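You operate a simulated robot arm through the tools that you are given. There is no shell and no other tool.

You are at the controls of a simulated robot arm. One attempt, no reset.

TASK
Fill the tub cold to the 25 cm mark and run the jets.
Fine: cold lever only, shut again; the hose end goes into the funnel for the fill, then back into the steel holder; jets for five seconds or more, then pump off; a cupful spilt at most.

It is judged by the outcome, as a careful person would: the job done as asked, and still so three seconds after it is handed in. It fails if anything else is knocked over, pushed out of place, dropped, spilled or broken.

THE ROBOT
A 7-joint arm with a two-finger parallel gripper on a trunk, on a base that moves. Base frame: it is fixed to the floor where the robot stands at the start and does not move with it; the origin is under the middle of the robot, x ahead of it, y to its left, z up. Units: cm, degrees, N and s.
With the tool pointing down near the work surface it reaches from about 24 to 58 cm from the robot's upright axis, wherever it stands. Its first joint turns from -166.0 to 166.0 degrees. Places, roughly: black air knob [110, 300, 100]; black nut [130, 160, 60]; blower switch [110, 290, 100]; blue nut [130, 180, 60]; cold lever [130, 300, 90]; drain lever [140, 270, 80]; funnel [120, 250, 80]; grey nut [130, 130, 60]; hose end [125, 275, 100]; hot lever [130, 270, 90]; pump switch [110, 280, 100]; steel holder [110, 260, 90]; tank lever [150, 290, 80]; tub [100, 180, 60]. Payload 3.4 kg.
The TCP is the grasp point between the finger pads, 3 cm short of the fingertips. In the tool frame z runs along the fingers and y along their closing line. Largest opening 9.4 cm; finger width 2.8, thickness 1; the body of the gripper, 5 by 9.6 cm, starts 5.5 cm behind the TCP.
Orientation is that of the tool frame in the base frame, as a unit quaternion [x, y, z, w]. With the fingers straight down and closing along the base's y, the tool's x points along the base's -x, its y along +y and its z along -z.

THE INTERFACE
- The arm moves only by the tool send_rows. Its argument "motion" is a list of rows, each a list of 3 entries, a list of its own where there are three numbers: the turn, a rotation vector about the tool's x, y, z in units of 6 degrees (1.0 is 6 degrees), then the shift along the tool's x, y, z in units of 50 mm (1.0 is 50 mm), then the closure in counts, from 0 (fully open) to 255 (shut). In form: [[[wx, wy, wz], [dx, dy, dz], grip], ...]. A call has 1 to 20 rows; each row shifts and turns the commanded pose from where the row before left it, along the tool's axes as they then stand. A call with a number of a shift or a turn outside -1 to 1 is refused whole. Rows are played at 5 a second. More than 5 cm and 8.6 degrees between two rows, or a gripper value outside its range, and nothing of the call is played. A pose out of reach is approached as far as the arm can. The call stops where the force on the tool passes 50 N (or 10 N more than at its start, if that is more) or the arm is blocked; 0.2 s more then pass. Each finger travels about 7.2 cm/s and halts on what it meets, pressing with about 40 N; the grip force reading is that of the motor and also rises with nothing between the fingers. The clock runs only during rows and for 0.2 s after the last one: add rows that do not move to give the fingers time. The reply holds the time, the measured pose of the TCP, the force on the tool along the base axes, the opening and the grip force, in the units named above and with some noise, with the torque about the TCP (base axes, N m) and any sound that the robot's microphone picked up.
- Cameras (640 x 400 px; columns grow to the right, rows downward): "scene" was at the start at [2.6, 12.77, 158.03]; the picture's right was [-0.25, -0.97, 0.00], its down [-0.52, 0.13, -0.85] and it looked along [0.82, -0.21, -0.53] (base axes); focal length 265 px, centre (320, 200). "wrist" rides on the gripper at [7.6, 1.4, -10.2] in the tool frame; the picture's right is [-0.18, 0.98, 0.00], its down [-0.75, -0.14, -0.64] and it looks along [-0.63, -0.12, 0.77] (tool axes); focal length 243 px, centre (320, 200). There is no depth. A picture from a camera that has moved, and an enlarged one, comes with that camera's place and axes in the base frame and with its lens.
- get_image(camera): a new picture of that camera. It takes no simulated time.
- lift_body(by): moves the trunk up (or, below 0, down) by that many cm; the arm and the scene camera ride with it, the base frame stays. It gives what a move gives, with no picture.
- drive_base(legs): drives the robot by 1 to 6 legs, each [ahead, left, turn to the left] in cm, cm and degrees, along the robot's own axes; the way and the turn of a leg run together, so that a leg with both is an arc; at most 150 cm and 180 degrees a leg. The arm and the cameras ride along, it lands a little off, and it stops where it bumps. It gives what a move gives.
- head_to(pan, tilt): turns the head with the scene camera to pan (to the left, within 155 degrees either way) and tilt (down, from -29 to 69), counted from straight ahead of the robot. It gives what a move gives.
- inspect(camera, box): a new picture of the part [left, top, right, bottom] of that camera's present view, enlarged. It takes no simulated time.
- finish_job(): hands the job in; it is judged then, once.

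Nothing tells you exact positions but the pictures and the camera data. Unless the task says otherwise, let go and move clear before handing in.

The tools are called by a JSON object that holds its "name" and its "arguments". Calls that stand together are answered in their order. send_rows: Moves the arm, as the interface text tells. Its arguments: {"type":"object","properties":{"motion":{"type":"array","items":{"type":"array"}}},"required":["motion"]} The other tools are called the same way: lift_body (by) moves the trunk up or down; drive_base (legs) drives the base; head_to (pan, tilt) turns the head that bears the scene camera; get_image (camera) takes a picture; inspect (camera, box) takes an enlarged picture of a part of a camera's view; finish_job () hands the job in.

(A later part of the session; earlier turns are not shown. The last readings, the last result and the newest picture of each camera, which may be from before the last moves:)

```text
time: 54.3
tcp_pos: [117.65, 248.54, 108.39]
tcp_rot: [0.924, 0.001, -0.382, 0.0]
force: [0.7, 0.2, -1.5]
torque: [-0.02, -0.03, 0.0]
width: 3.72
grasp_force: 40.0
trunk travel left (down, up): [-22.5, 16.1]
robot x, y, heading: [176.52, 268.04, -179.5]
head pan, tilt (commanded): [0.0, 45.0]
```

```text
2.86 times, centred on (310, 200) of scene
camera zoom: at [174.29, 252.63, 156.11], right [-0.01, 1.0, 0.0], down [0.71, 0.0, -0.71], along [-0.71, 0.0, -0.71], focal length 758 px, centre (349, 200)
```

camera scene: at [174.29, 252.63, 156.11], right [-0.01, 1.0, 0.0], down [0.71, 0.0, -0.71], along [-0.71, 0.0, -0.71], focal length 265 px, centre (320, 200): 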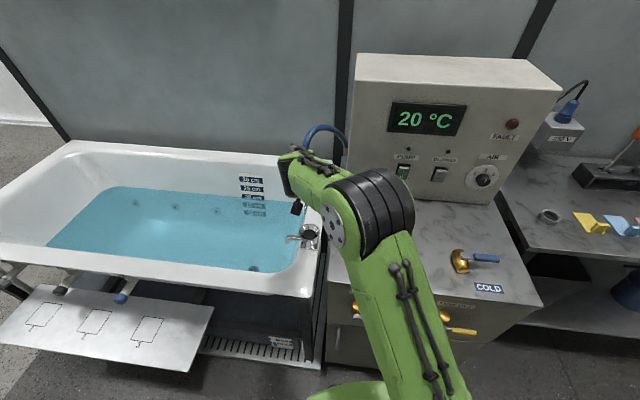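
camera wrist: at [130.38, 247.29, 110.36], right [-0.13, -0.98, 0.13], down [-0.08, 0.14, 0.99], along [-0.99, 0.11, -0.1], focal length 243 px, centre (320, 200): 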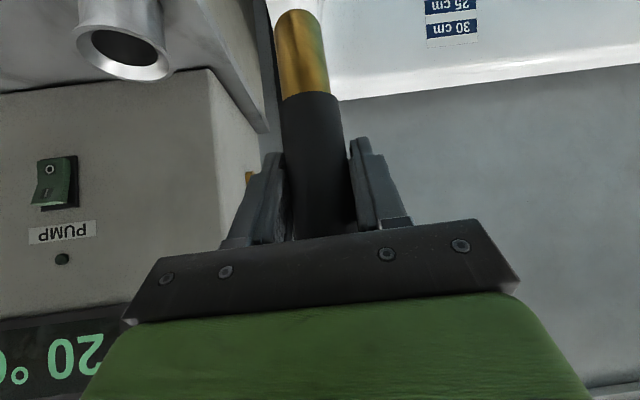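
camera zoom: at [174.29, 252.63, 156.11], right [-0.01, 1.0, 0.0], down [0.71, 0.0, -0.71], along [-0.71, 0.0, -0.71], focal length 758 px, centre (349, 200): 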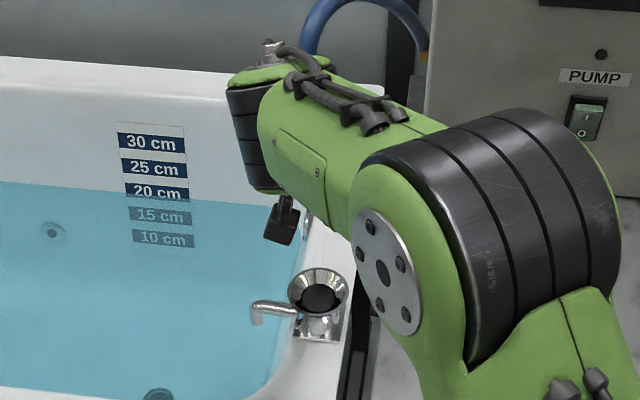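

The tool is over the funnel with slack in the hose. I'll lower in steps, nudging 0.4 cm in +y, and check the picture at each stage.

{"name": "send_rows", "arguments": {"motion": [[[0, 0, 0], [0.1414, -0.01, 0.1414], 255], [[0, 0, 0], [0.1414, -0.01, 0.1414], 255], [[0, 0, 0], [0.1414, -0.01, 0.1414], 255], [[0, 0, 0], [0.1414, -0.01, 0.1414], 255], [[0, 0, 0], [0.1414, -0.01, 0.1414], 255], [[0, 0, 0], [0.1414, -0.01, 0.1414], 255], [[0, 0, 0], [0.1414, -0.01, 0.1414], 255], [[0, 0, 0], [0.1414, -0.01, 0.1414], 255], [[0, 0, 0], [0, 0, 0], 255]]}}

{"name": "get_image", "arguments": {"camera": "wrist"}}

{"name": "get_image", "arguments": {"camera": "scene"}}

```text
time: 56.3
tcp_pos: [117.77, 249.17, 100.41]
tcp_rot: [0.924, 0.002, -0.382, 0.001]
force: [0.2, -0.3, -1.6]
torque: [0.0, 0.0, -0.01]
width: 3.7
grasp_force: 40.1
trunk travel left (down, up): [-22.5, 16.1]
robot x, y, heading: [176.79, 267.93, -179.9]
head pan, tilt (commanded): [0.0, 45.0]
```

```text
taken
camera wrist: at [130.3, 247.88, 102.31], right [-0.13, -0.98, 0.13], down [-0.08, 0.14, 0.99], along [-0.99, 0.11, -0.1], focal length 243 px, centre (320, 200)
```

wrist: 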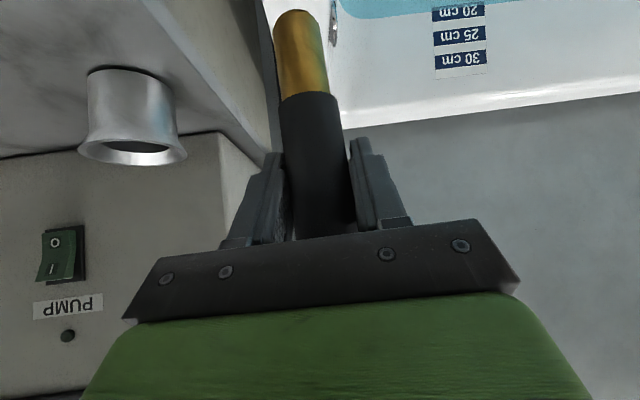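

```text
taken
camera scene: at [174.32, 252.61, 156.1], right [-0.01, 1.0, 0.0], down [0.71, 0.0, -0.71], along [-0.71, 0.0, -0.71], focal length 265 px, centre (320, 200)
```

scene: 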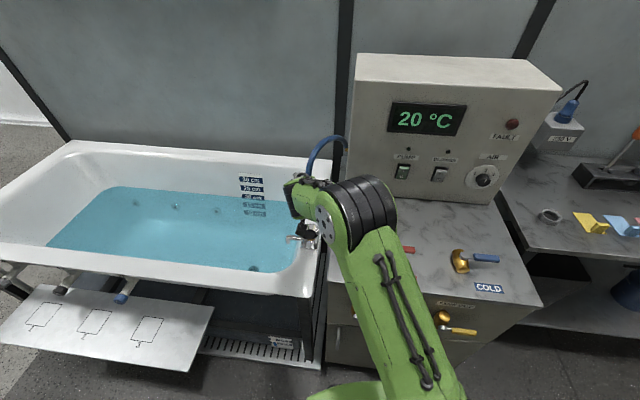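

Still clear; tip is about 6.5 cm above the funnel rim. Lowering 5 cm more and checking.

{"name": "send_rows", "arguments": {"motion": [[[0, 0, 0], [0.1414, 0, 0.1414], 255], [[0, 0, 0], [0.1414, 0, 0.1414], 255], [[0, 0, 0], [0.1414, 0, 0.1414], 255], [[0, 0, 0], [0.1414, 0, 0.1414], 255], [[0, 0, 0], [0.1414, 0, 0.1414], 255], [[0, 0, 0], [0, 0, 0], 255]]}}

{"name": "get_image", "arguments": {"camera": "wrist"}}

{"name": "inspect", "arguments": {"camera": "scene", "box": [260, 150, 400, 270]}}

```text
time: 57.7
tcp_pos: [117.7, 249.04, 95.24]
tcp_rot: [0.924, 0.002, -0.383, 0.001]
force: [0.8, 0.3, -0.9]
torque: [-0.01, -0.03, 0.01]
width: 3.68
grasp_force: 40.2
trunk travel left (down, up): [-22.5, 16.1]
robot x, y, heading: [176.53, 268.4, -179.9]
head pan, tilt (commanded): [0.0, 45.0]
```

```text
taken
camera wrist: at [130.31, 247.67, 97.19], right [-0.13, -0.98, 0.13], down [-0.08, 0.14, 0.99], along [-0.99, 0.11, -0.1], focal length 243 px, centre (320, 200)
```

wrist: 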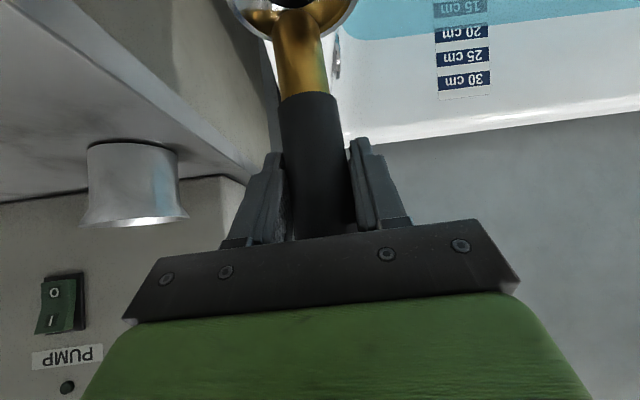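

```text
3.33 times, centred on (330, 210) of scene
camera zoom: at [174.31, 252.61, 156.11], right [-0.01, 1.0, 0.0], down [0.71, 0.0, -0.71], along [-0.71, 0.0, -0.71], focal length 884 px, centre (287, 167)
```

zoom: 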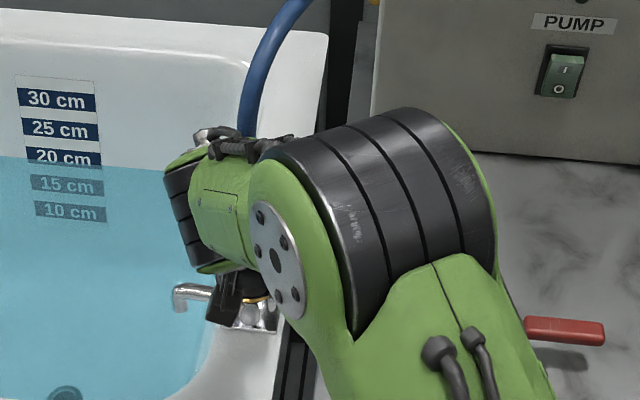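

The tip is centred above the funnel mouth. Lowering slowly into it, watching the force.

{"name": "send_rows", "arguments": {"motion": [[[0, 0, 0], [0.0707, 0, 0.0707], 255], [[0, 0, 0], [0.0707, 0, 0.0707], 255], [[0, 0, 0], [0.0707, 0, 0.0707], 255], [[0, 0, 0], [0.0707, 0, 0.0707], 255], [[0, 0, 0], [0.0707, 0, 0.0707], 255], [[0, 0, 0], [0.0707, 0, 0.0707], 255], [[0, 0, 0], [0.0707, 0, 0.0707], 255], [[0, 0, 0], [0.0707, 0, 0.0707], 255], [[0, 0, 0], [0, 0, 0], 255]]}}

{"name": "get_image", "arguments": {"camera": "wrist"}}

{"name": "inspect", "arguments": {"camera": "scene", "box": [260, 150, 400, 270]}}

```text
time: 59.3
tcp_pos: [117.37, 248.88, 93.41]
tcp_rot: [0.918, 0.001, -0.396, 0.004]
force: [8.2, 1.2, 21.9]
torque: [0.13, -0.64, -0.04]
width: 3.69
grasp_force: 39.4
trunk travel left (down, up): [-22.5, 16.1]
robot x, y, heading: [176.59, 268.07, -179.7]
head pan, tilt (commanded): [0.0, 45.0]
stopped in row 8: the force on the tool passed its limit at 52 N (the readings are from after the stop); the commanded pose is now the measured one
```

```text
taken
camera wrist: at [130.04, 247.64, 94.87], right [-0.12, -0.98, 0.14], down [-0.05, 0.15, 0.99], along [-0.99, 0.11, -0.07], focal length 243 px, centre (320, 200)
```

wrist: 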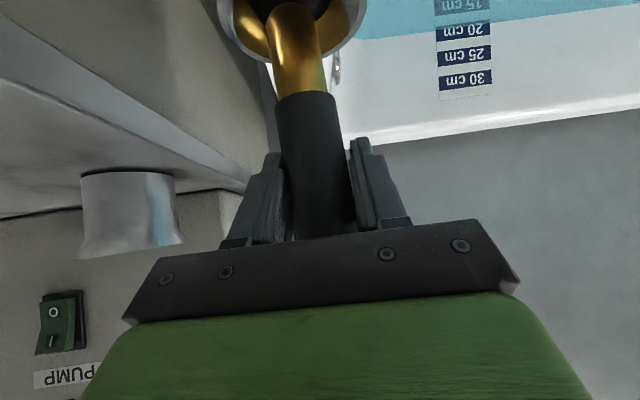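

```text
3.33 times, centred on (330, 210) of scene
camera zoom: at [174.68, 252.69, 156.11], right [-0.01, 1.0, 0.0], down [0.71, 0.0, -0.71], along [-0.71, 0.0, -0.71], focal length 884 px, centre (287, 167)
```

zoom: 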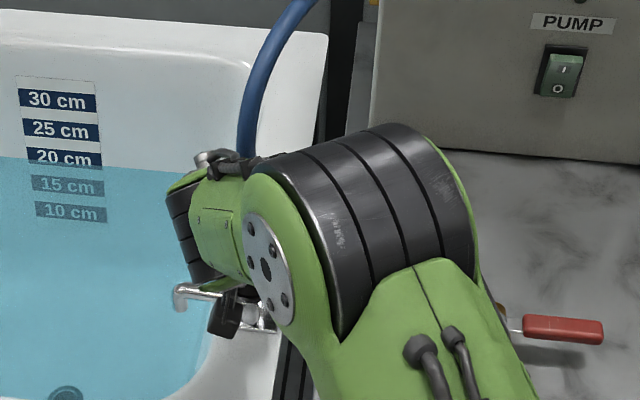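

Contact came early (reaction toward +x, contact point slightly on the −x side), so the nozzle is probably touching the far side of the cone. Let me zoom in before correcting.

{"name": "inspect", "arguments": {"camera": "wrist", "box": [200, 0, 400, 120]}}

{"name": "inspect", "arguments": {"camera": "scene", "box": [290, 210, 350, 260]}}

```text
3.20 times, centred on (300, 60) of wrist
camera zoom: at [130.04, 247.64, 94.87], right [-0.12, -0.98, 0.14], down [-0.05, 0.15, 0.99], along [-0.99, 0.11, -0.07], focal length 776 px, centre (384, 648)
```

zoom: 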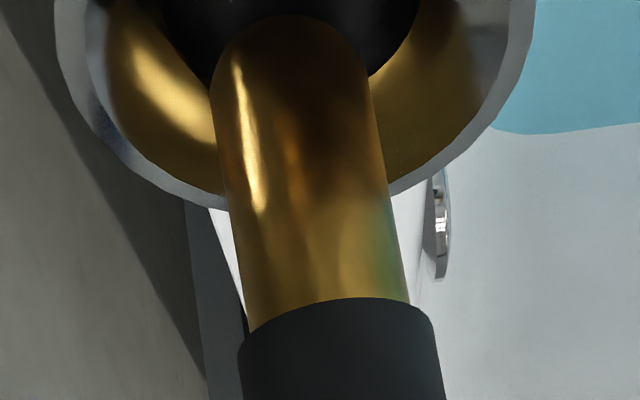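

```text
8.00 times, centred on (320, 235) of scene
camera zoom: at [174.68, 252.69, 156.11], right [-0.01, 1.0, 0.0], down [0.71, 0.0, -0.71], along [-0.71, 0.0, -0.71], focal length 2122 px, centre (320, -80)
```

zoom: 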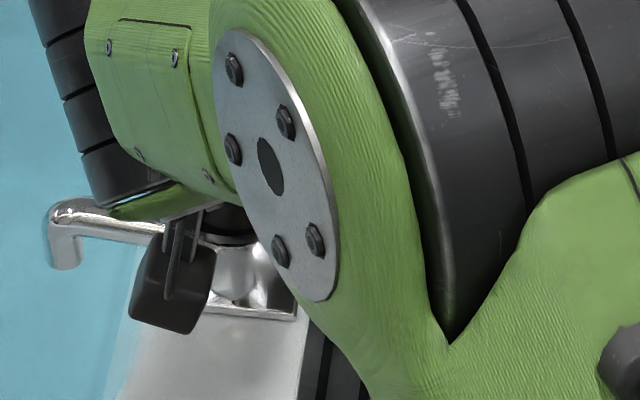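

The tip sits over the dark throat, slightly to the −x side and tilted 1.7° by the contact. I'll back up 1.2 cm, straighten, shift +0.4 cm in x and try again gently.

{"name": "send_rows", "arguments": {"motion": [[[0, 0, 0], [-0.085, 0, -0.085], 255], [[0, 0, 0], [-0.085, 0, -0.085], 255], [[0, 0.28, 0], [0, 0, 0], 255], [[0, 0, 0], [0.0566, 0, -0.0566], 255], [[0, 0, 0], [0, 0, 0], 255], [[0, 0, 0], [0, 0, 0], 255]]}}

{"name": "inspect", "arguments": {"camera": "wrist", "box": [200, 0, 400, 120]}}

```text
time: 60.7
tcp_pos: [117.69, 249.02, 93.98]
tcp_rot: [0.926, 0.001, -0.377, 0.002]
force: [-0.1, 0.2, -1.7]
torque: [0.01, 0.0, 0.04]
width: 3.67
grasp_force: 40.2
trunk travel left (down, up): [-22.5, 16.1]
robot x, y, heading: [176.51, 267.46, -179.7]
head pan, tilt (commanded): [0.0, 45.0]
```

```text
3.20 times, centred on (300, 60) of wrist
camera zoom: at [130.31, 247.68, 96.01], right [-0.13, -0.98, 0.13], down [-0.09, 0.15, 0.99], along [-0.99, 0.11, -0.11], focal length 776 px, centre (384, 648)
```

zoom: 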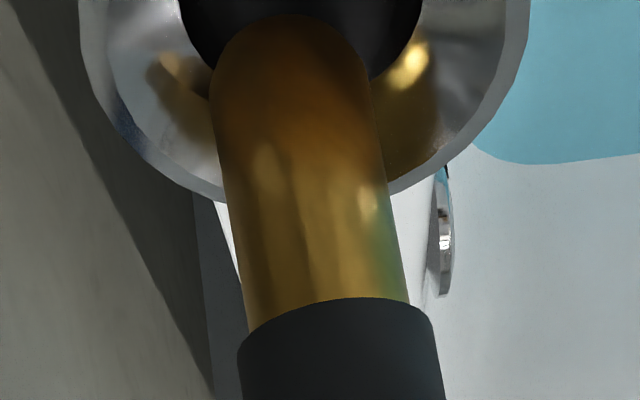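

Free again, straight and centred. Lowering in 2.5 mm steps.

{"name": "send_rows", "arguments": {"motion": [[[0, 0, 0], [0.0349, 0, 0.0358], 255], [[0, 0, 0], [0.0349, 0, 0.0358], 255], [[0, 0, 0], [0.0349, 0, 0.0358], 255], [[0, 0, 0], [0.0349, 0, 0.0358], 255], [[0, 0, 0], [0.0349, 0, 0.0358], 255], [[0, 0, 0], [0.0349, 0, 0.0358], 255]]}}

{"name": "inspect", "arguments": {"camera": "wrist", "box": [200, 0, 400, 120]}}

```text
time: 62.1
tcp_pos: [117.56, 248.94, 92.56]
tcp_rot: [0.926, 0.001, -0.377, 0.002]
force: [-0.2, -0.4, -1.6]
torque: [-0.01, 0.03, 0.02]
width: 3.65
grasp_force: 39.8
trunk travel left (down, up): [-22.5, 16.1]
robot x, y, heading: [176.47, 268.38, -179.7]
head pan, tilt (commanded): [0.0, 45.0]
```

```text
3.20 times, centred on (300, 60) of wrist
camera zoom: at [130.18, 247.66, 94.55], right [-0.13, -0.98, 0.13], down [-0.09, 0.15, 0.99], along [-0.99, 0.11, -0.11], focal length 776 px, centre (384, 648)
```

zoom: 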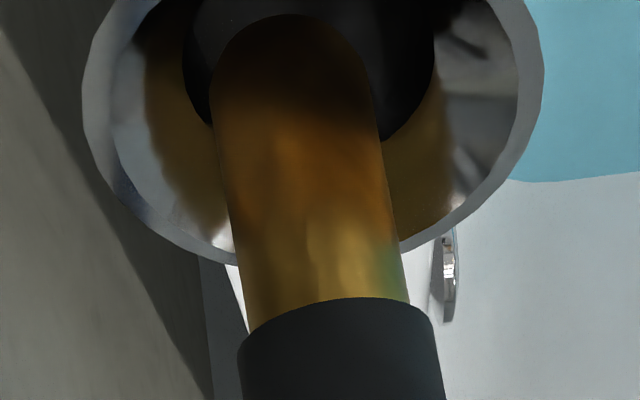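

No force and deeper than before: the tip is entering the throat. I'll continue down with a tiny sideways correction.

{"name": "send_rows", "arguments": {"motion": [[[0, 0, 0], [0.0349, 0.015, 0.0358], 255], [[0, 0, 0], [0.0349, 0.015, 0.0358], 255], [[0, 0, 0], [0.0349, 0.015, 0.0358], 255], [[0, 0, 0], [0.0349, 0, 0.0358], 255], [[0, 0, 0], [0.0349, 0, 0.0358], 255], [[0, 0, 0], [0.0349, 0, 0.0358], 255], [[0, 0, 0], [0.0349, 0, 0.0358], 255]]}}

{"name": "inspect", "arguments": {"camera": "wrist", "box": [200, 0, 400, 120]}}

```text
time: 63.7
tcp_pos: [117.69, 248.69, 90.76]
tcp_rot: [0.926, 0.002, -0.378, 0.004]
force: [0.1, 0.1, -1.8]
torque: [0.01, 0.0, 0.05]
width: 3.67
grasp_force: 39.8
trunk travel left (down, up): [-22.5, 16.1]
robot x, y, heading: [176.04, 267.77, -179.7]
head pan, tilt (commanded): [0.0, 45.0]
```

```text
3.20 times, centred on (300, 60) of wrist
camera zoom: at [130.25, 247.43, 92.94], right [-0.13, -0.98, 0.13], down [-0.09, 0.15, 0.99], along [-0.99, 0.11, -0.11], focal length 776 px, centre (384, 648)
```

zoom: 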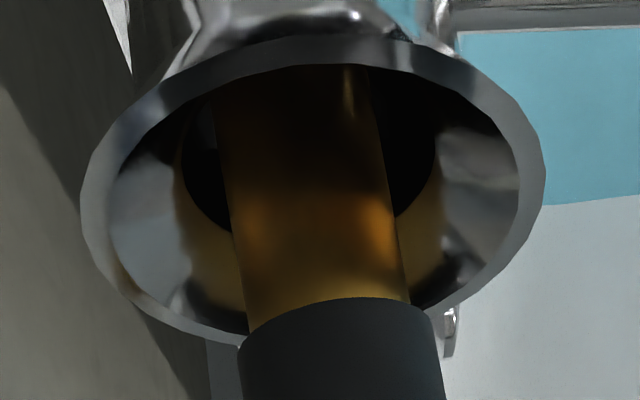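

The tip is inside the throat. Lowering up to 1.75 cm more.

{"name": "send_rows", "arguments": {"motion": [[[0, 0, 0], [0.0349, 0.008, 0.0358], 255], [[0, 0, 0], [0.0349, 0.008, 0.0358], 255], [[0, 0, 0], [0.0349, 0, 0.0358], 255], [[0, 0, 0], [0.0349, 0, 0.0358], 255], [[0, 0, 0], [0.0349, 0, 0.0358], 255], [[0, 0, 0], [0.0349, 0, 0.0358], 255], [[0, 0, 0], [0.0349, 0, 0.0358], 255]]}}

{"name": "get_image", "arguments": {"camera": "wrist"}}

{"name": "inspect", "arguments": {"camera": "scene", "box": [260, 130, 420, 270]}}

```text
time: 65.3
tcp_pos: [117.77, 248.58, 89.41]
tcp_rot: [0.925, 0.001, -0.38, 0.004]
force: [1.6, 0.8, 9.8]
torque: [0.03, -0.12, -0.01]
width: 3.65
grasp_force: 39.8
trunk travel left (down, up): [-22.5, 16.1]
robot x, y, heading: [176.13, 267.94, -179.5]
head pan, tilt (commanded): [0.0, 45.0]
```

```text
taken
camera wrist: at [130.35, 247.32, 91.35], right [-0.13, -0.98, 0.14], down [-0.09, 0.15, 0.99], along [-0.99, 0.11, -0.1], focal length 243 px, centre (320, 200)
```

wrist: 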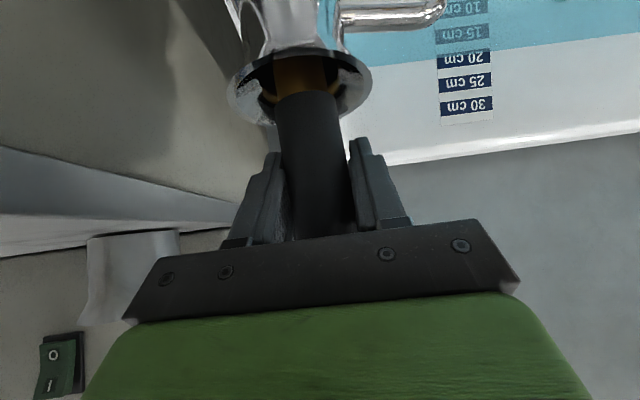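

```text
2.86 times, centred on (340, 200) of scene
camera zoom: at [174.51, 252.67, 156.12], right [-0.01, 1.0, 0.0], down [0.71, 0.0, -0.71], along [-0.71, 0.0, -0.71], focal length 758 px, centre (263, 200)
```

zoom: 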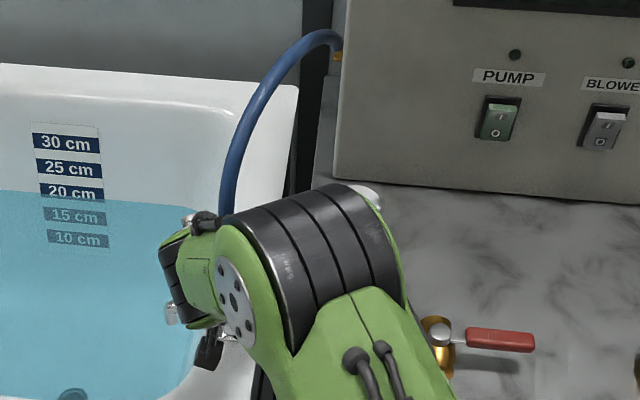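

It bottomed gently (≈10 N) about 4 cm deep in the throat. I'll relieve the pressure, open partway, and watch that the nozzle stays put.

{"name": "send_rows", "arguments": {"motion": [[[0, 0, 0], [-0.035, 0, -0.036], 255], [[0, 0, 0], [-0.014, 0, -0.014], 255], [[0, 0, 0], [0, 0, 0], 160], [[0, 0, 0], [0, 0, 0], 120], [[0, 0, 0], [0, 0, 0], 85], [[0, 0, 0], [0, 0, 0], 85], [[0, 0, 0], [0, 0, 0], 85]]}}

{"name": "get_image", "arguments": {"camera": "wrist"}}

{"name": "inspect", "arguments": {"camera": "scene", "box": [260, 130, 420, 270]}}

```text
time: 66.9
tcp_pos: [117.71, 248.59, 89.35]
tcp_rot: [0.926, 0.001, -0.377, 0.002]
force: [-1.0, -0.1, -0.7]
torque: [0.0, -0.01, 0.0]
width: 6.26
grasp_force: 0.0
trunk travel left (down, up): [-22.5, 16.1]
robot x, y, heading: [176.5, 268.1, -179.6]
head pan, tilt (commanded): [0.0, 45.0]
```

```text
taken
camera wrist: at [130.37, 247.26, 91.46], right [-0.13, -0.98, 0.13], down [-0.09, 0.15, 0.99], along [-0.99, 0.11, -0.11], focal length 243 px, centre (320, 200)
```

wrist: 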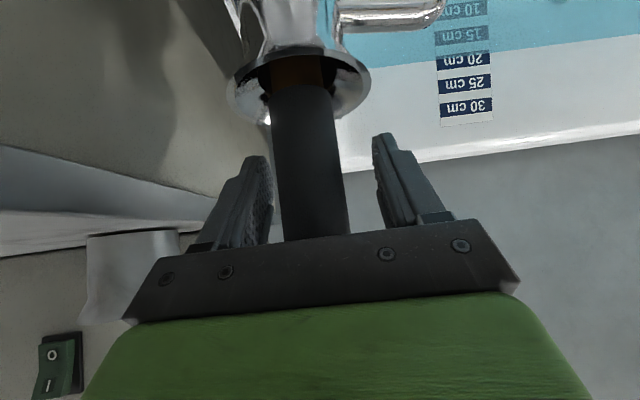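

```text
2.86 times, centred on (340, 200) of scene
camera zoom: at [174.35, 252.61, 156.1], right [-0.01, 1.0, 0.0], down [0.71, 0.0, -0.71], along [-0.71, 0.0, -0.71], focal length 758 px, centre (263, 200)
```

zoom: 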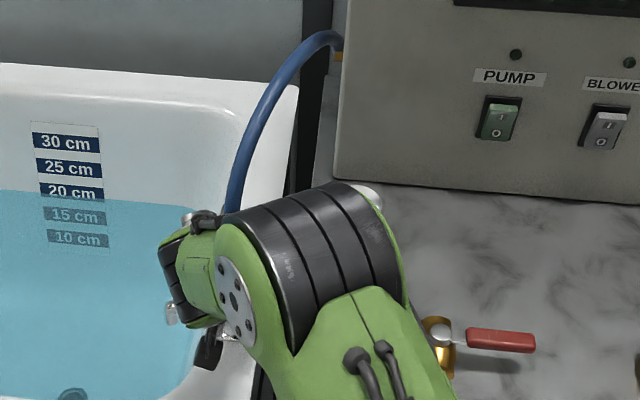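

The nozzle stays upright in the funnel. I'll open slightly more and back straight out along the tool axis.

{"name": "send_rows", "arguments": {"motion": [[[0, 0, 0], [0, 0, 0], 60], [[0, 0, 0], [0, 0, 0], 60], [[0, 0, 0], [0, 0, -0.15], 60], [[0, 0, 0], [0, 0, -0.25], 60], [[0, 0, 0], [0, 0, -0.3], 60], [[0, 0, 0], [0, 0, -0.3], 60], [[0, 0, 0], [0, 0, -0.3], 60], [[0, 0, 0], [0, 0, -0.3], 60], [[0, 0, 0], [0, 0, -0.3], 60], [[0, 0, 0], [0, 0, -0.3], 60], [[0, 0, 0], [0, 0, -0.3], 60], [[0, 0, 0], [0, 0, -0.3], 60], [[0, 0, 0], [0, 0, 0], 60]]}}

{"name": "get_image", "arguments": {"camera": "wrist"}}

{"name": "get_image", "arguments": {"camera": "scene"}}

```text
time: 69.7
tcp_pos: [127.6, 248.72, 99.27]
tcp_rot: [0.926, 0.001, -0.377, 0.003]
force: [-0.3, 0.2, -0.6]
torque: [0.02, -0.01, 0.02]
width: 7.17
grasp_force: 0.2
trunk travel left (down, up): [-22.5, 16.1]
robot x, y, heading: [176.57, 267.99, -179.3]
head pan, tilt (commanded): [0.0, 45.0]
```

```text
taken
camera wrist: at [140.11, 247.46, 101.46], right [-0.13, -0.98, 0.13], down [-0.09, 0.15, 0.98], along [-0.99, 0.11, -0.11], focal length 243 px, centre (320, 200)
```

wrist: 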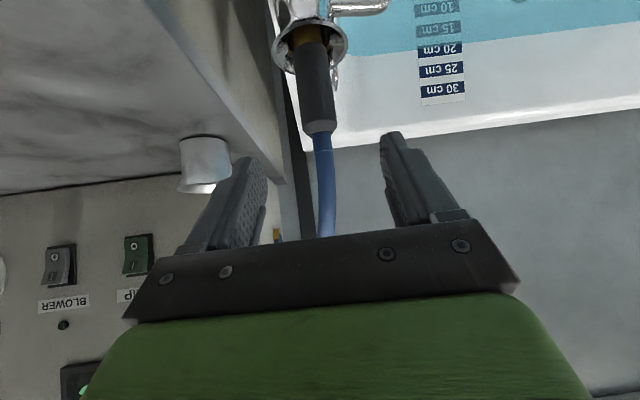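

```text
taken
camera scene: at [174.31, 252.6, 156.1], right [-0.01, 1.0, 0.0], down [0.71, 0.0, -0.71], along [-0.71, 0.0, -0.71], focal length 265 px, centre (320, 200)
```

scene: 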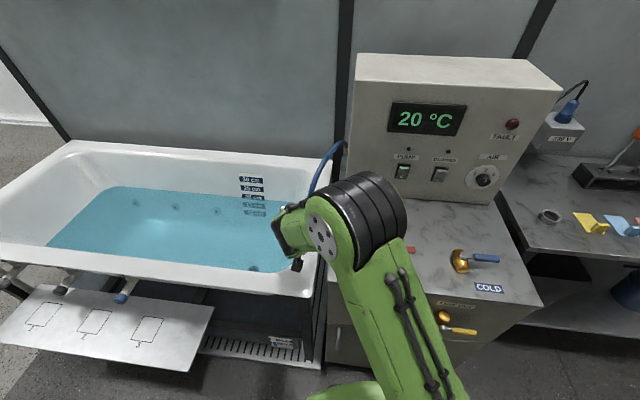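

The hose end stands in the funnel on its own. I'll back away from the hose, rise, and bring the tool upright again on the way to the cold lever.

{"name": "send_rows", "arguments": {"motion": [[[0, 0, 0], [0.229, 0, -0.223], 60], [[0, 0, 0], [0.229, 0, -0.223], 60], [[0, 0, 0], [0.229, 0, -0.223], 60], [[0, 0, 0], [0.229, 0, -0.223], 60], [[0, 0, 0], [0.229, 0, -0.223], 60], [[0, 0, 0], [-0.279, 0, -0.286], 60], [[0, 0, 0], [-0.279, 0, -0.286], 60], [[0, 0, 0], [-0.279, 0, -0.286], 60], [[0, 0, 0], [-0.279, 0, -0.286], 60], [[0, 0, 0], [-0.279, 0, -0.286], 60], [[0, 0, 0], [-0.279, 0, -0.286], 60], [[0, 0, 0], [-0.279, 0, -0.286], 60], [[0, 0, 0], [-0.279, 0, -0.286], 60], [[0, 0, 0], [-0.279, 0, -0.286], 60], [[0, 0, 0], [0, 0, 0], 60]]}}

{"name": "get_image", "arguments": {"camera": "scene"}}

{"name": "get_image", "arguments": {"camera": "wrist"}}

```text
time: 72.9
tcp_pos: [135.29, 249.04, 117.38]
tcp_rot: [0.926, 0.001, -0.377, 0.003]
force: [0.1, 0.0, 0.5]
torque: [0.01, 0.03, 0.02]
width: 7.17
grasp_force: 0.1
trunk travel left (down, up): [-22.5, 16.1]
robot x, y, heading: [176.54, 267.62, -179.9]
head pan, tilt (commanded): [0.0, 45.0]
```

```text
taken
camera scene: at [174.34, 252.6, 156.1], right [-0.01, 1.0, 0.0], down [0.71, 0.0, -0.71], along [-0.71, 0.0, -0.71], focal length 265 px, centre (320, 200)
```

scene: 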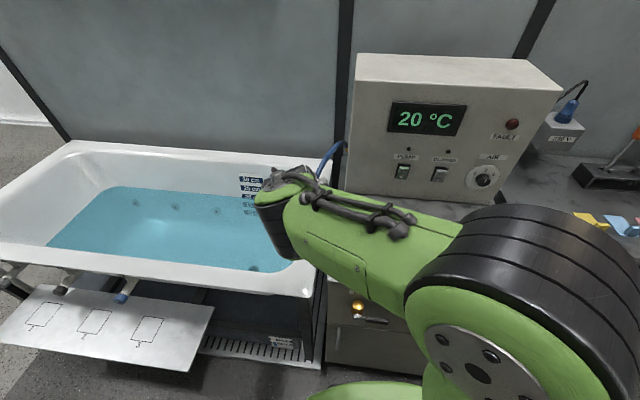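

```text
taken
camera wrist: at [147.97, 247.73, 119.53], right [-0.13, -0.98, 0.13], down [-0.09, 0.15, 0.99], along [-0.99, 0.11, -0.11], focal length 243 px, centre (320, 200)
```

wrist: 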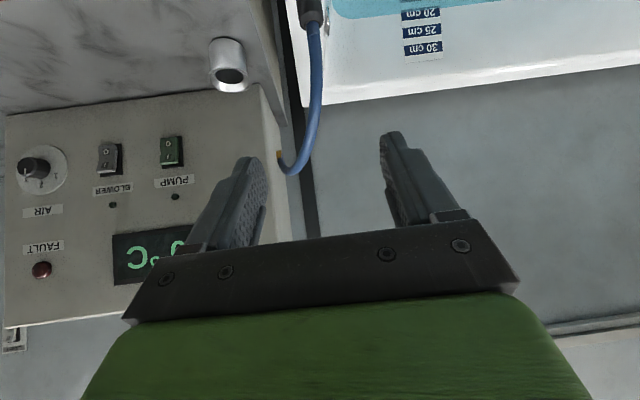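

Clear of the hose. Now I traverse to above the cold lever (y≈297) while turning the tool to point straight down.

{"name": "send_rows", "arguments": {"motion": [[[0, 0, 0], [0, -0.48, 0], 60], [[0, 0, 0], [0, -0.48, 0], 60], [[0, 0, 0], [0, -0.48, 0], 60], [[0, 0.923, 0], [0, -0.48, 0], 60], [[0, 0.923, 0], [0, -0.48, 0], 60], [[0, 0.923, 0], [0, -0.48, 0], 60], [[0, 0.923, 0], [0, -0.48, 0], 60], [[0, 0.923, 0], [0, -0.48, 0], 60], [[0, 0.923, 0], [0, -0.48, 0], 60], [[0, 0.923, 0], [0, -0.48, 0], 60], [[0, 0.923, 0], [0, -0.48, 0], 60], [[0, 0, 0], [0, -0.48, 0], 60], [[0, 0, 0], [0, -0.48, 0], 60], [[0, 0, 0], [0, -0.48, 0], 60], [[0, 0, 0], [0, -0.48, 0], 60], [[0, 0, 0], [0, -0.48, 0], 60], [[0, 0, 0], [0, -0.48, 0], 60], [[0, 0, 0], [0, -0.48, 0], 60], [[0, 0, 0], [0, -0.48, 0], 60], [[0, 0, 0], [0, -0.48, 0], 60]]}}

{"name": "get_image", "arguments": {"camera": "wrist"}}

{"name": "get_image", "arguments": {"camera": "scene"}}

```text
time: 77.1
tcp_pos: [135.23, 296.82, 117.06]
tcp_rot: [1.0, 0.003, 0.0, 0.004]
force: [0.6, 0.7, -0.5]
torque: [0.0, 0.02, -0.02]
width: 7.21
grasp_force: 0.0
trunk travel left (down, up): [-22.5, 16.1]
robot x, y, heading: [176.48, 267.55, -179.9]
head pan, tilt (commanded): [0.0, 45.0]
```

```text
taken
camera wrist: at [142.74, 295.66, 127.43], right [-0.18, -0.98, 0.01], down [-0.75, 0.14, 0.64], along [-0.63, 0.11, -0.77], focal length 243 px, centre (320, 200)
```

wrist: 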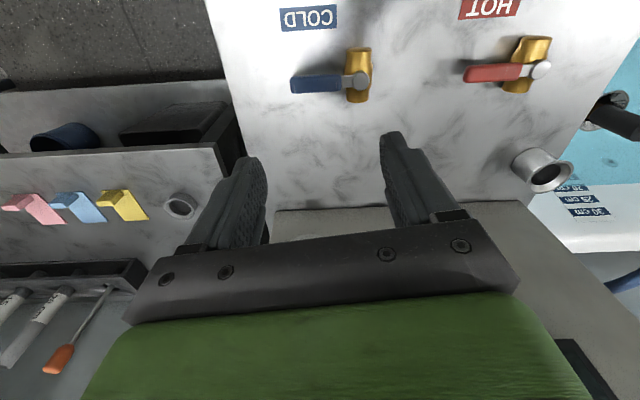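

```text
taken
camera scene: at [174.32, 252.73, 156.12], right [-0.01, 1.0, 0.0], down [0.71, 0.0, -0.71], along [-0.71, 0.0, -0.71], focal length 265 px, centre (320, 200)
```

scene: 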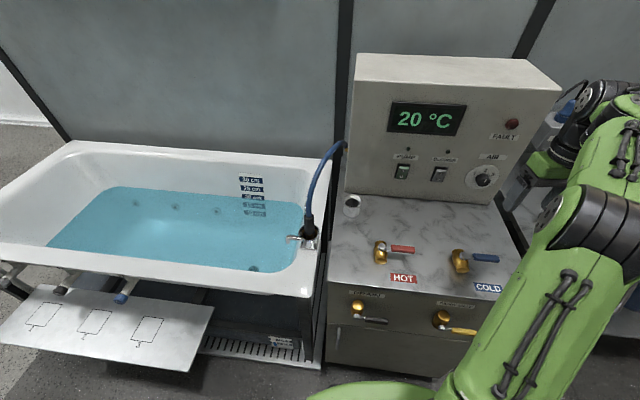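

Good view: the hose stands in the funnel and the blue cold handle lies along +y from its stem at ≈[135, 292]. I'll turn the wrist 90° so the fingers can straddle the handle.

{"name": "send_rows", "arguments": {"motion": [[[0, 0, 1], [0, 0, 0], 60], [[0, 0, 1], [0, 0, 0], 60], [[0, 0, 1], [0, 0, 0], 60], [[0, 0, 1], [0, 0, 0], 60], [[0, 0, 1], [0, 0, 0], 60], [[0, 0, 1], [0, 0, 0], 60], [[0, 0, 1], [0, 0, 0], 60], [[0, 0, 1], [0, 0, 0], 60], [[0, 0, 1], [0, 0, 0], 60], [[0, 0, 1], [0, 0, 0], 60], [[0, 0, 1], [0, 0, 0], 60], [[0, 0, 1], [0, 0, 0], 60], [[0, 0, 1], [0, 0, 0], 60], [[0, 0, 1], [0, 0, 0], 60], [[0, 0, 1], [0, 0, 0], 60], [[0, 0, 0], [0, 0, 0], 60]]}}

{"name": "get_image", "arguments": {"camera": "wrist"}}

{"name": "get_image", "arguments": {"camera": "scene"}}

```text
time: 80.5
tcp_pos: [135.33, 296.87, 117.22]
tcp_rot: [0.708, -0.706, 0.003, 0.002]
force: [0.5, -0.5, -0.6]
torque: [0.0, 0.02, -0.04]
width: 7.18
grasp_force: 0.0
trunk travel left (down, up): [-22.5, 16.1]
robot x, y, heading: [176.08, 268.0, -179.6]
head pan, tilt (commanded): [0.0, 45.0]
```

```text
taken
camera wrist: at [133.78, 289.34, 127.52], right [-0.98, 0.18, 0.0], down [0.14, 0.76, 0.64], along [0.12, 0.63, -0.77], focal length 243 px, centre (320, 200)
```

wrist: 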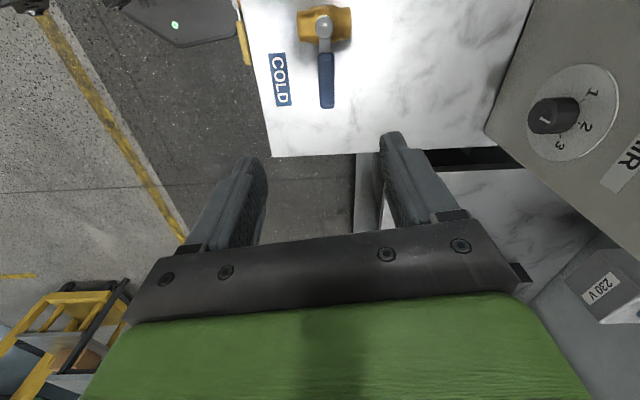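

```text
taken
camera scene: at [174.35, 252.63, 156.11], right [-0.01, 1.0, 0.0], down [0.71, 0.0, -0.71], along [-0.71, 0.0, -0.71], focal length 265 px, centre (320, 200)
```

scene: 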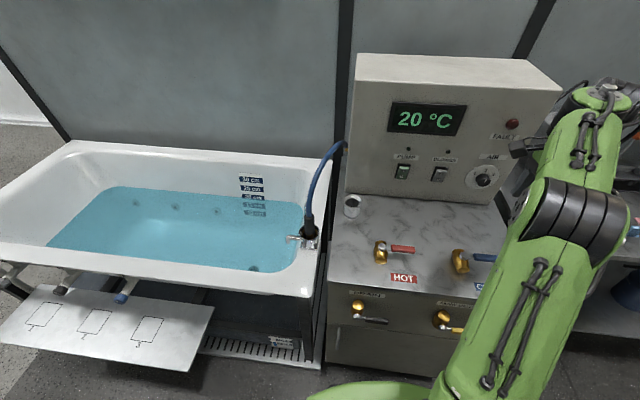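

The wrist turned fine (closing line now along x). I'll descend to just above the handle and check alignment.

{"name": "send_rows", "arguments": {"motion": [[[0, 0, 0], [-0.028, 0.018, 0.35], 60], [[0, 0, 0], [-0.028, 0.018, 0.35], 60], [[0, 0, 0], [-0.028, 0.018, 0.35], 60], [[0, 0, 0], [-0.028, 0.018, 0.35], 60], [[0, 0, 0], [-0.028, 0.018, 0.35], 60], [[0, 0, 0], [-0.028, 0.018, 0.35], 60], [[0, 0, 0], [-0.028, 0.018, 0.35], 60], [[0, 0, 0], [-0.028, 0.018, 0.35], 60], [[0, 0, 0], [0, 0, 0], 100]]}}

{"name": "get_image", "arguments": {"camera": "wrist"}}

{"name": "get_image", "arguments": {"camera": "scene"}}

```text
time: 82.5
tcp_pos: [134.52, 298.05, 103.33]
tcp_rot: [0.709, -0.705, 0.002, 0.002]
force: [0.5, 0.1, -0.4]
torque: [0.04, -0.01, 0.0]
width: 5.7
grasp_force: 0.0
trunk travel left (down, up): [-22.5, 16.1]
robot x, y, heading: [176.35, 267.68, -179.6]
head pan, tilt (commanded): [0.0, 45.0]
```

```text
taken
camera wrist: at [132.99, 290.54, 113.54], right [-0.98, 0.18, 0.0], down [0.14, 0.76, 0.64], along [0.11, 0.63, -0.77], focal length 243 px, centre (320, 200)
```

wrist: 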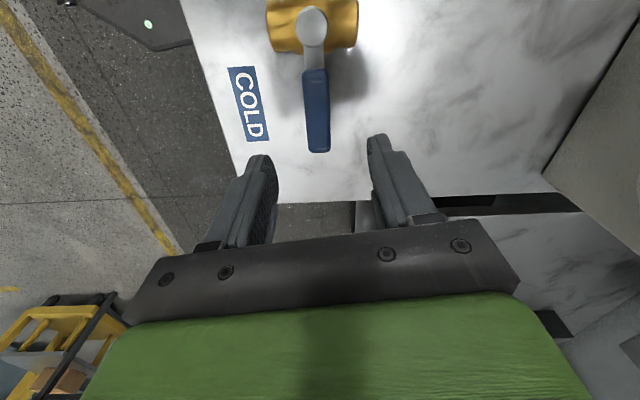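

```text
taken
camera scene: at [174.36, 252.6, 156.1], right [-0.01, 1.0, 0.0], down [0.71, 0.0, -0.71], along [-0.71, 0.0, -0.71], focal length 265 px, centre (320, 200)
```

scene: 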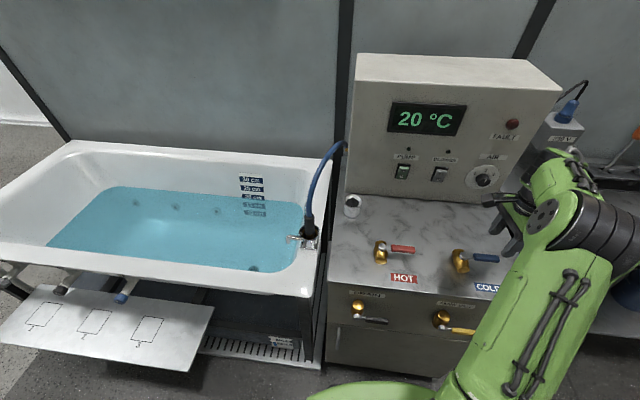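

Aligned: the handle will fall midway between the fingers. Lowering 6.8 cm so the fingers straddle it above the counter.

{"name": "send_rows", "arguments": {"motion": [[[0, 0, 0], [0, 0, 0.2], 100], [[0, 0, 0], [0, 0, 0.2], 100], [[0, 0, 0], [0, 0, 0.2], 100], [[0, 0, 0], [0, 0, 0.2], 100], [[0, 0, 0], [0, 0, 0.2], 100], [[0, 0, 0], [0, 0, 0.2], 100], [[0, 0, 0], [0, 0, 0.16], 100], [[0, 0, 0], [0, 0, 0], 100]]}}

{"name": "get_image", "arguments": {"camera": "wrist"}}

{"name": "inspect", "arguments": {"camera": "scene", "box": [420, 170, 560, 300]}}

```text
time: 84.3
tcp_pos: [134.48, 297.96, 96.32]
tcp_rot: [0.709, -0.706, 0.002, 0.002]
force: [0.0, -0.7, 0.0]
torque: [0.01, -0.04, 0.01]
width: 5.72
grasp_force: 0.1
trunk travel left (down, up): [-22.5, 16.1]
robot x, y, heading: [176.4, 267.91, -179.8]
head pan, tilt (commanded): [0.0, 45.0]
```

```text
taken
camera wrist: at [133.0, 290.41, 106.69], right [-0.98, 0.18, 0.0], down [0.14, 0.76, 0.64], along [0.12, 0.63, -0.77], focal length 243 px, centre (320, 200)
```

wrist: 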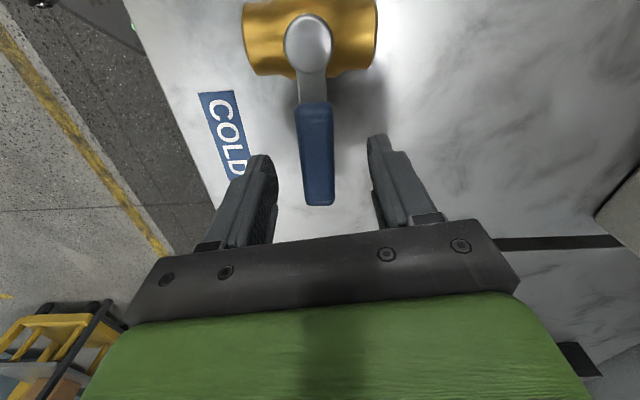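

```text
3.08 times, centred on (490, 235) of scene
camera zoom: at [174.35, 252.62, 156.11], right [-0.01, 1.0, 0.0], down [0.71, 0.0, -0.71], along [-0.71, 0.0, -0.71], focal length 816 px, centre (-203, 92)
```

zoom: 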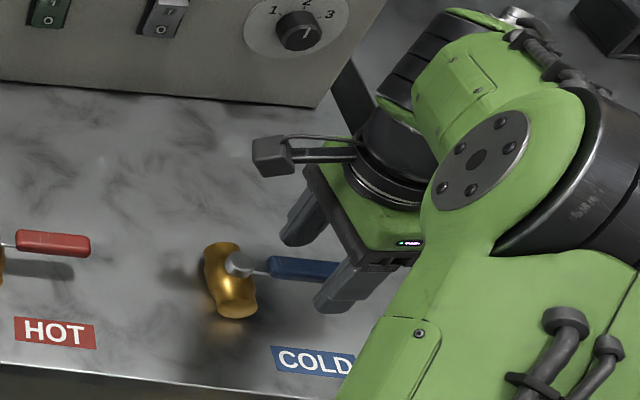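

The fingers straddle the handle. I'll drop 0.6 cm more, close loosely around it, then test turning it a few degrees toward +x along an arc about the stem.

{"name": "send_rows", "arguments": {"motion": [[[0, 0, 0], [0, 0, 0.12], 100], [[0, 0, 0], [0, 0, 0], 186], [[0, 0, 0], [0, 0, 0], 186], [[0, 0, 0], [0, 0, 0], 186], [[0, 0, 0], [0, 0, 0], 186]]}}

{"name": "get_image", "arguments": {"camera": "wrist"}}

```text
time: 85.5
tcp_pos: [134.43, 297.87, 95.81]
tcp_rot: [0.709, -0.705, 0.002, 0.002]
force: [1.4, 1.6, -0.3]
torque: [0.01, 0.0, -0.02]
width: 2.61
grasp_force: 1.0
trunk travel left (down, up): [-22.5, 16.1]
robot x, y, heading: [176.26, 268.13, -179.8]
head pan, tilt (commanded): [0.0, 45.0]
```

```text
taken
camera wrist: at [133.01, 290.39, 106.07], right [-0.98, 0.18, 0.0], down [0.14, 0.76, 0.64], along [0.12, 0.63, -0.77], focal length 243 px, centre (320, 200)
```

wrist: 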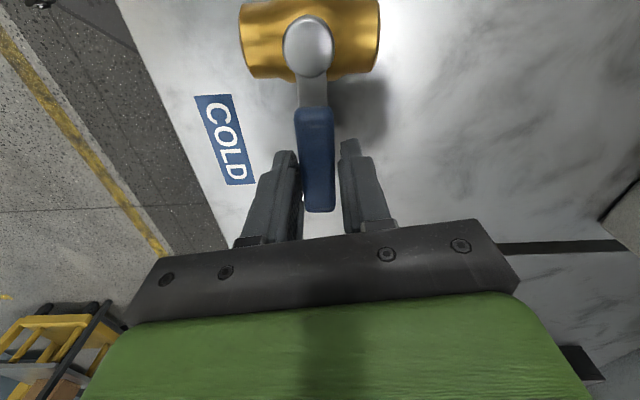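

The handle sits between the fingers. I'll test-turn it 12° away from the robot (counter-clockwise from above) and read the force and sound.

{"name": "send_rows", "arguments": {"motion": [[[0, 0, -1], [0.007, 0.136, 0], 186], [[0, 0, -1], [0.007, 0.136, 0], 186], [[0, 0, 0], [0, 0, 0], 186]]}}

{"name": "get_image", "arguments": {"camera": "wrist"}}

```text
time: 86.3
tcp_pos: [133.76, 297.51, 95.79]
tcp_rot: [0.777, -0.629, 0.006, 0.001]
force: [36.3, -13.0, -12.6]
torque: [-0.33, -0.09, -0.87]
width: 4.38
grasp_force: 15.9
trunk travel left (down, up): [-22.5, 16.1]
robot x, y, heading: [176.43, 267.77, -179.5]
head pan, tilt (commanded): [0.0, 45.0]
```

```text
taken
camera wrist: at [133.86, 289.98, 106.17], right [-1.0, -0.03, -0.01], down [-0.03, 0.77, 0.63], along [-0.01, 0.63, -0.77], focal length 243 px, centre (320, 200)
```

wrist: 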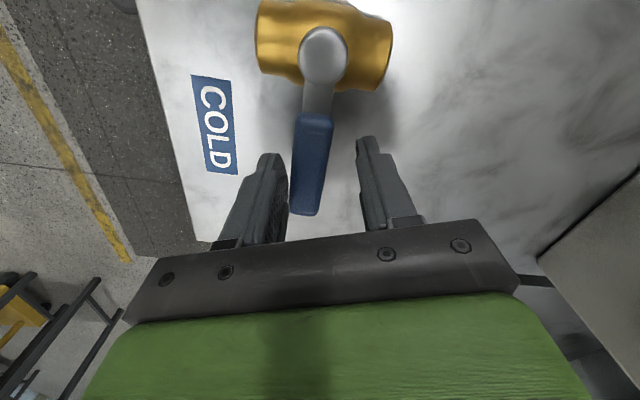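

That way is the shut stop (36 N reaction), so it opens toward the robot. I'll go back and turn it the other way, watching for flow.

{"name": "send_rows", "arguments": {"motion": [[[0, 0, 1], [0.007, -0.136, 0], 186], [[0, 0, 1], [0.007, -0.136, 0], 186], [[0, 0, 1], [0.007, -0.136, 0], 186], [[0, 0, 1], [0.007, -0.136, 0], 186], [[0, 0, 0], [0, 0, 0], 186]]}}

{"name": "get_image", "arguments": {"camera": "wrist"}}

{"name": "get_image", "arguments": {"camera": "scene"}}

```text
time: 87.5
tcp_pos: [135.59, 297.62, 95.88]
tcp_rot: [-0.631, 0.776, -0.002, -0.002]
force: [-1.9, -0.4, 0.9]
torque: [0.01, 0.03, -0.02]
width: 2.65
grasp_force: 0.9
trunk travel left (down, up): [-22.5, 16.1]
robot x, y, heading: [176.2, 267.81, -179.4]
head pan, tilt (commanded): [0.0, 45.0]
```

```text
taken
camera wrist: at [132.61, 290.62, 106.16], right [-0.93, 0.38, 0.0], down [0.29, 0.71, 0.64], along [0.24, 0.59, -0.77], focal length 243 px, centre (320, 200)
```

wrist: 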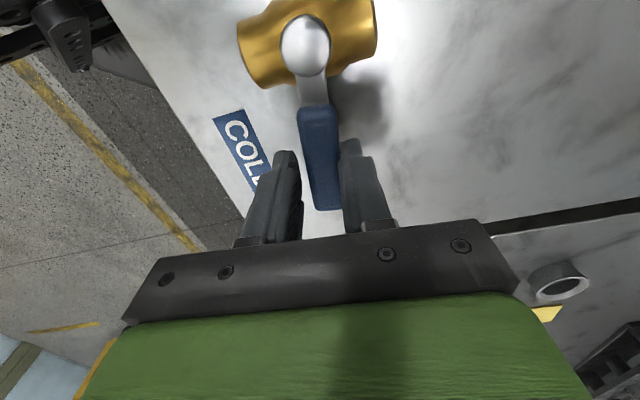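

```text
taken
camera scene: at [174.3, 252.63, 156.11], right [-0.01, 1.0, 0.0], down [0.71, 0.0, -0.71], along [-0.71, 0.0, -0.71], focal length 265 px, centre (320, 200)
```

scene: 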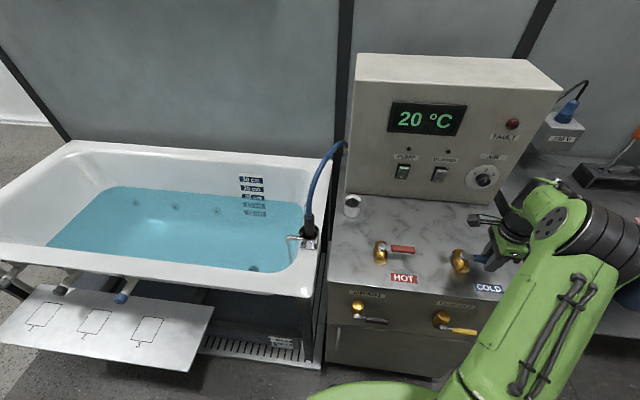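

It turns this way. I'll keep turning, about 36° more, and check the spout for flow.

{"name": "send_rows", "arguments": {"motion": [[[0, 0, 1], [0.007, -0.136, 0], 186], [[0, 0, 1], [0.007, -0.136, 0], 186], [[0, 0, 1], [0.007, -0.136, 0], 186], [[0, 0, 1], [0.007, -0.136, 0], 186], [[0, 0, 1], [0.007, -0.136, 0], 186], [[0, 0, 1], [0.007, -0.136, 0], 186], [[0, 0, 0], [0, 0, 0], 186]]}}

{"name": "get_image", "arguments": {"camera": "wrist"}}

{"name": "inspect", "arguments": {"camera": "scene", "box": [220, 150, 380, 280]}}

```text
time: 89.1
tcp_pos: [139.39, 295.64, 95.75]
tcp_rot: [-0.36, 0.933, -0.002, -0.001]
force: [-0.6, 0.8, -0.6]
torque: [-0.01, 0.04, -0.03]
width: 2.61
grasp_force: 0.5
trunk travel left (down, up): [-22.5, 16.1]
robot x, y, heading: [176.27, 267.88, -179.9]
head pan, tilt (commanded): [0.0, 45.0]
```

```text
taken
camera wrist: at [132.71, 291.78, 106.14], right [-0.52, 0.85, 0.0], down [0.65, 0.41, 0.64], along [0.55, 0.33, -0.77], focal length 243 px, centre (320, 200)
```

wrist: 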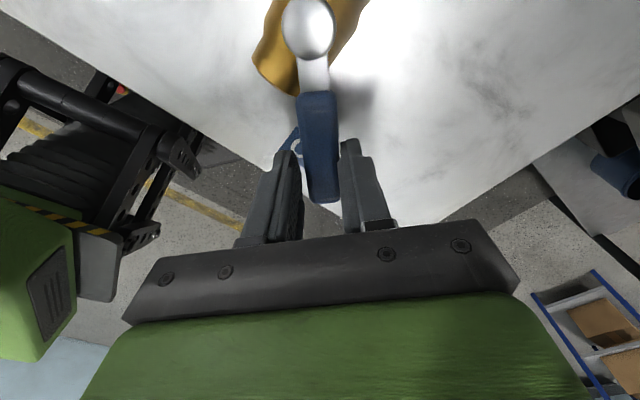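

```text
3.08 times, centred on (300, 215) of scene
camera zoom: at [174.34, 252.65, 156.11], right [-0.01, 1.0, 0.0], down [0.71, 0.0, -0.71], along [-0.71, 0.0, -0.71], focal length 816 px, centre (382, 154)
```

zoom: 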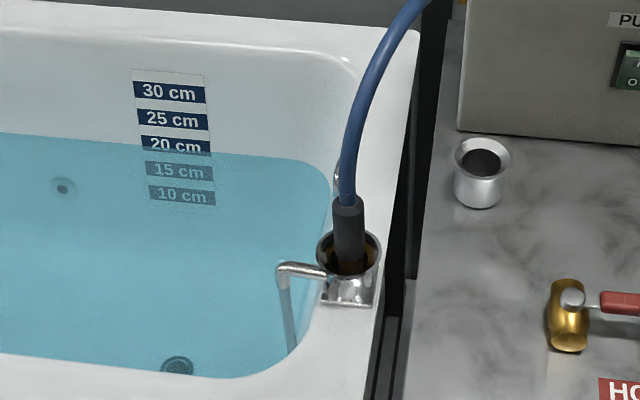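

Water is running from the spout into the tub, nothing spilling. Opening the rest of the way.

{"name": "send_rows", "arguments": {"motion": [[[0, 0, 1], [0.007, -0.136, 0], 186], [[0, 0, 1], [0.007, -0.136, 0], 186], [[0, 0, 1], [0.007, -0.136, 0], 186], [[0, 0, 1], [0.007, -0.136, 0], 186], [[0, 0, 1], [0.007, -0.136, 0], 186], [[0, 0, 1], [0.007, -0.136, 0], 186], [[0, 0, 0], [0, 0, 0], 186]]}}

{"name": "get_image", "arguments": {"camera": "wrist"}}

{"name": "inspect", "arguments": {"camera": "scene", "box": [220, 150, 380, 280]}}

```text
time: 90.7
tcp_pos: [140.93, 291.9, 95.74]
tcp_rot: [-0.054, 0.999, -0.003, 0.0]
force: [-0.1, 1.1, 0.2]
torque: [-0.01, 0.02, -0.05]
width: 2.59
grasp_force: 0.9
trunk travel left (down, up): [-22.5, 16.1]
robot x, y, heading: [176.8, 267.57, -179.8]
head pan, tilt (commanded): [0.0, 45.0]
```

```text
taken
camera wrist: at [133.27, 292.7, 106.04], right [0.08, 1.0, -0.01], down [0.76, -0.06, 0.64], along [0.64, -0.05, -0.77], focal length 243 px, centre (320, 200)
```

wrist: 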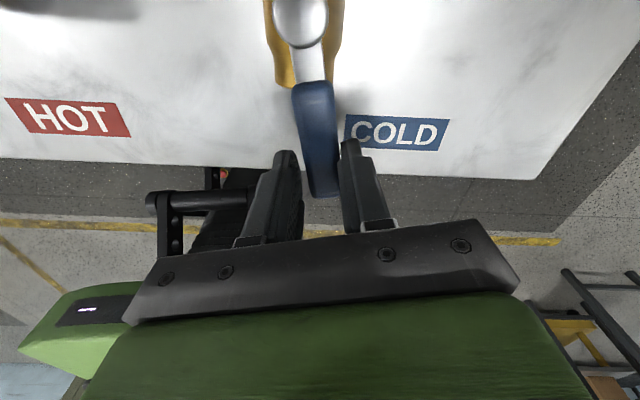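

```text
3.08 times, centred on (300, 215) of scene
camera zoom: at [174.35, 252.65, 156.11], right [-0.01, 1.0, 0.0], down [0.71, 0.0, -0.71], along [-0.71, 0.0, -0.71], focal length 816 px, centre (382, 154)
```

zoom: 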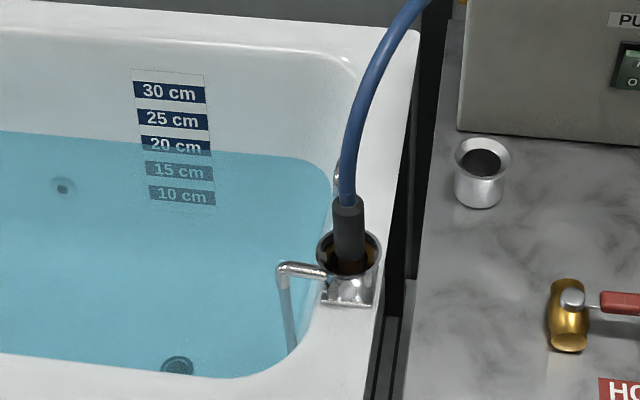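

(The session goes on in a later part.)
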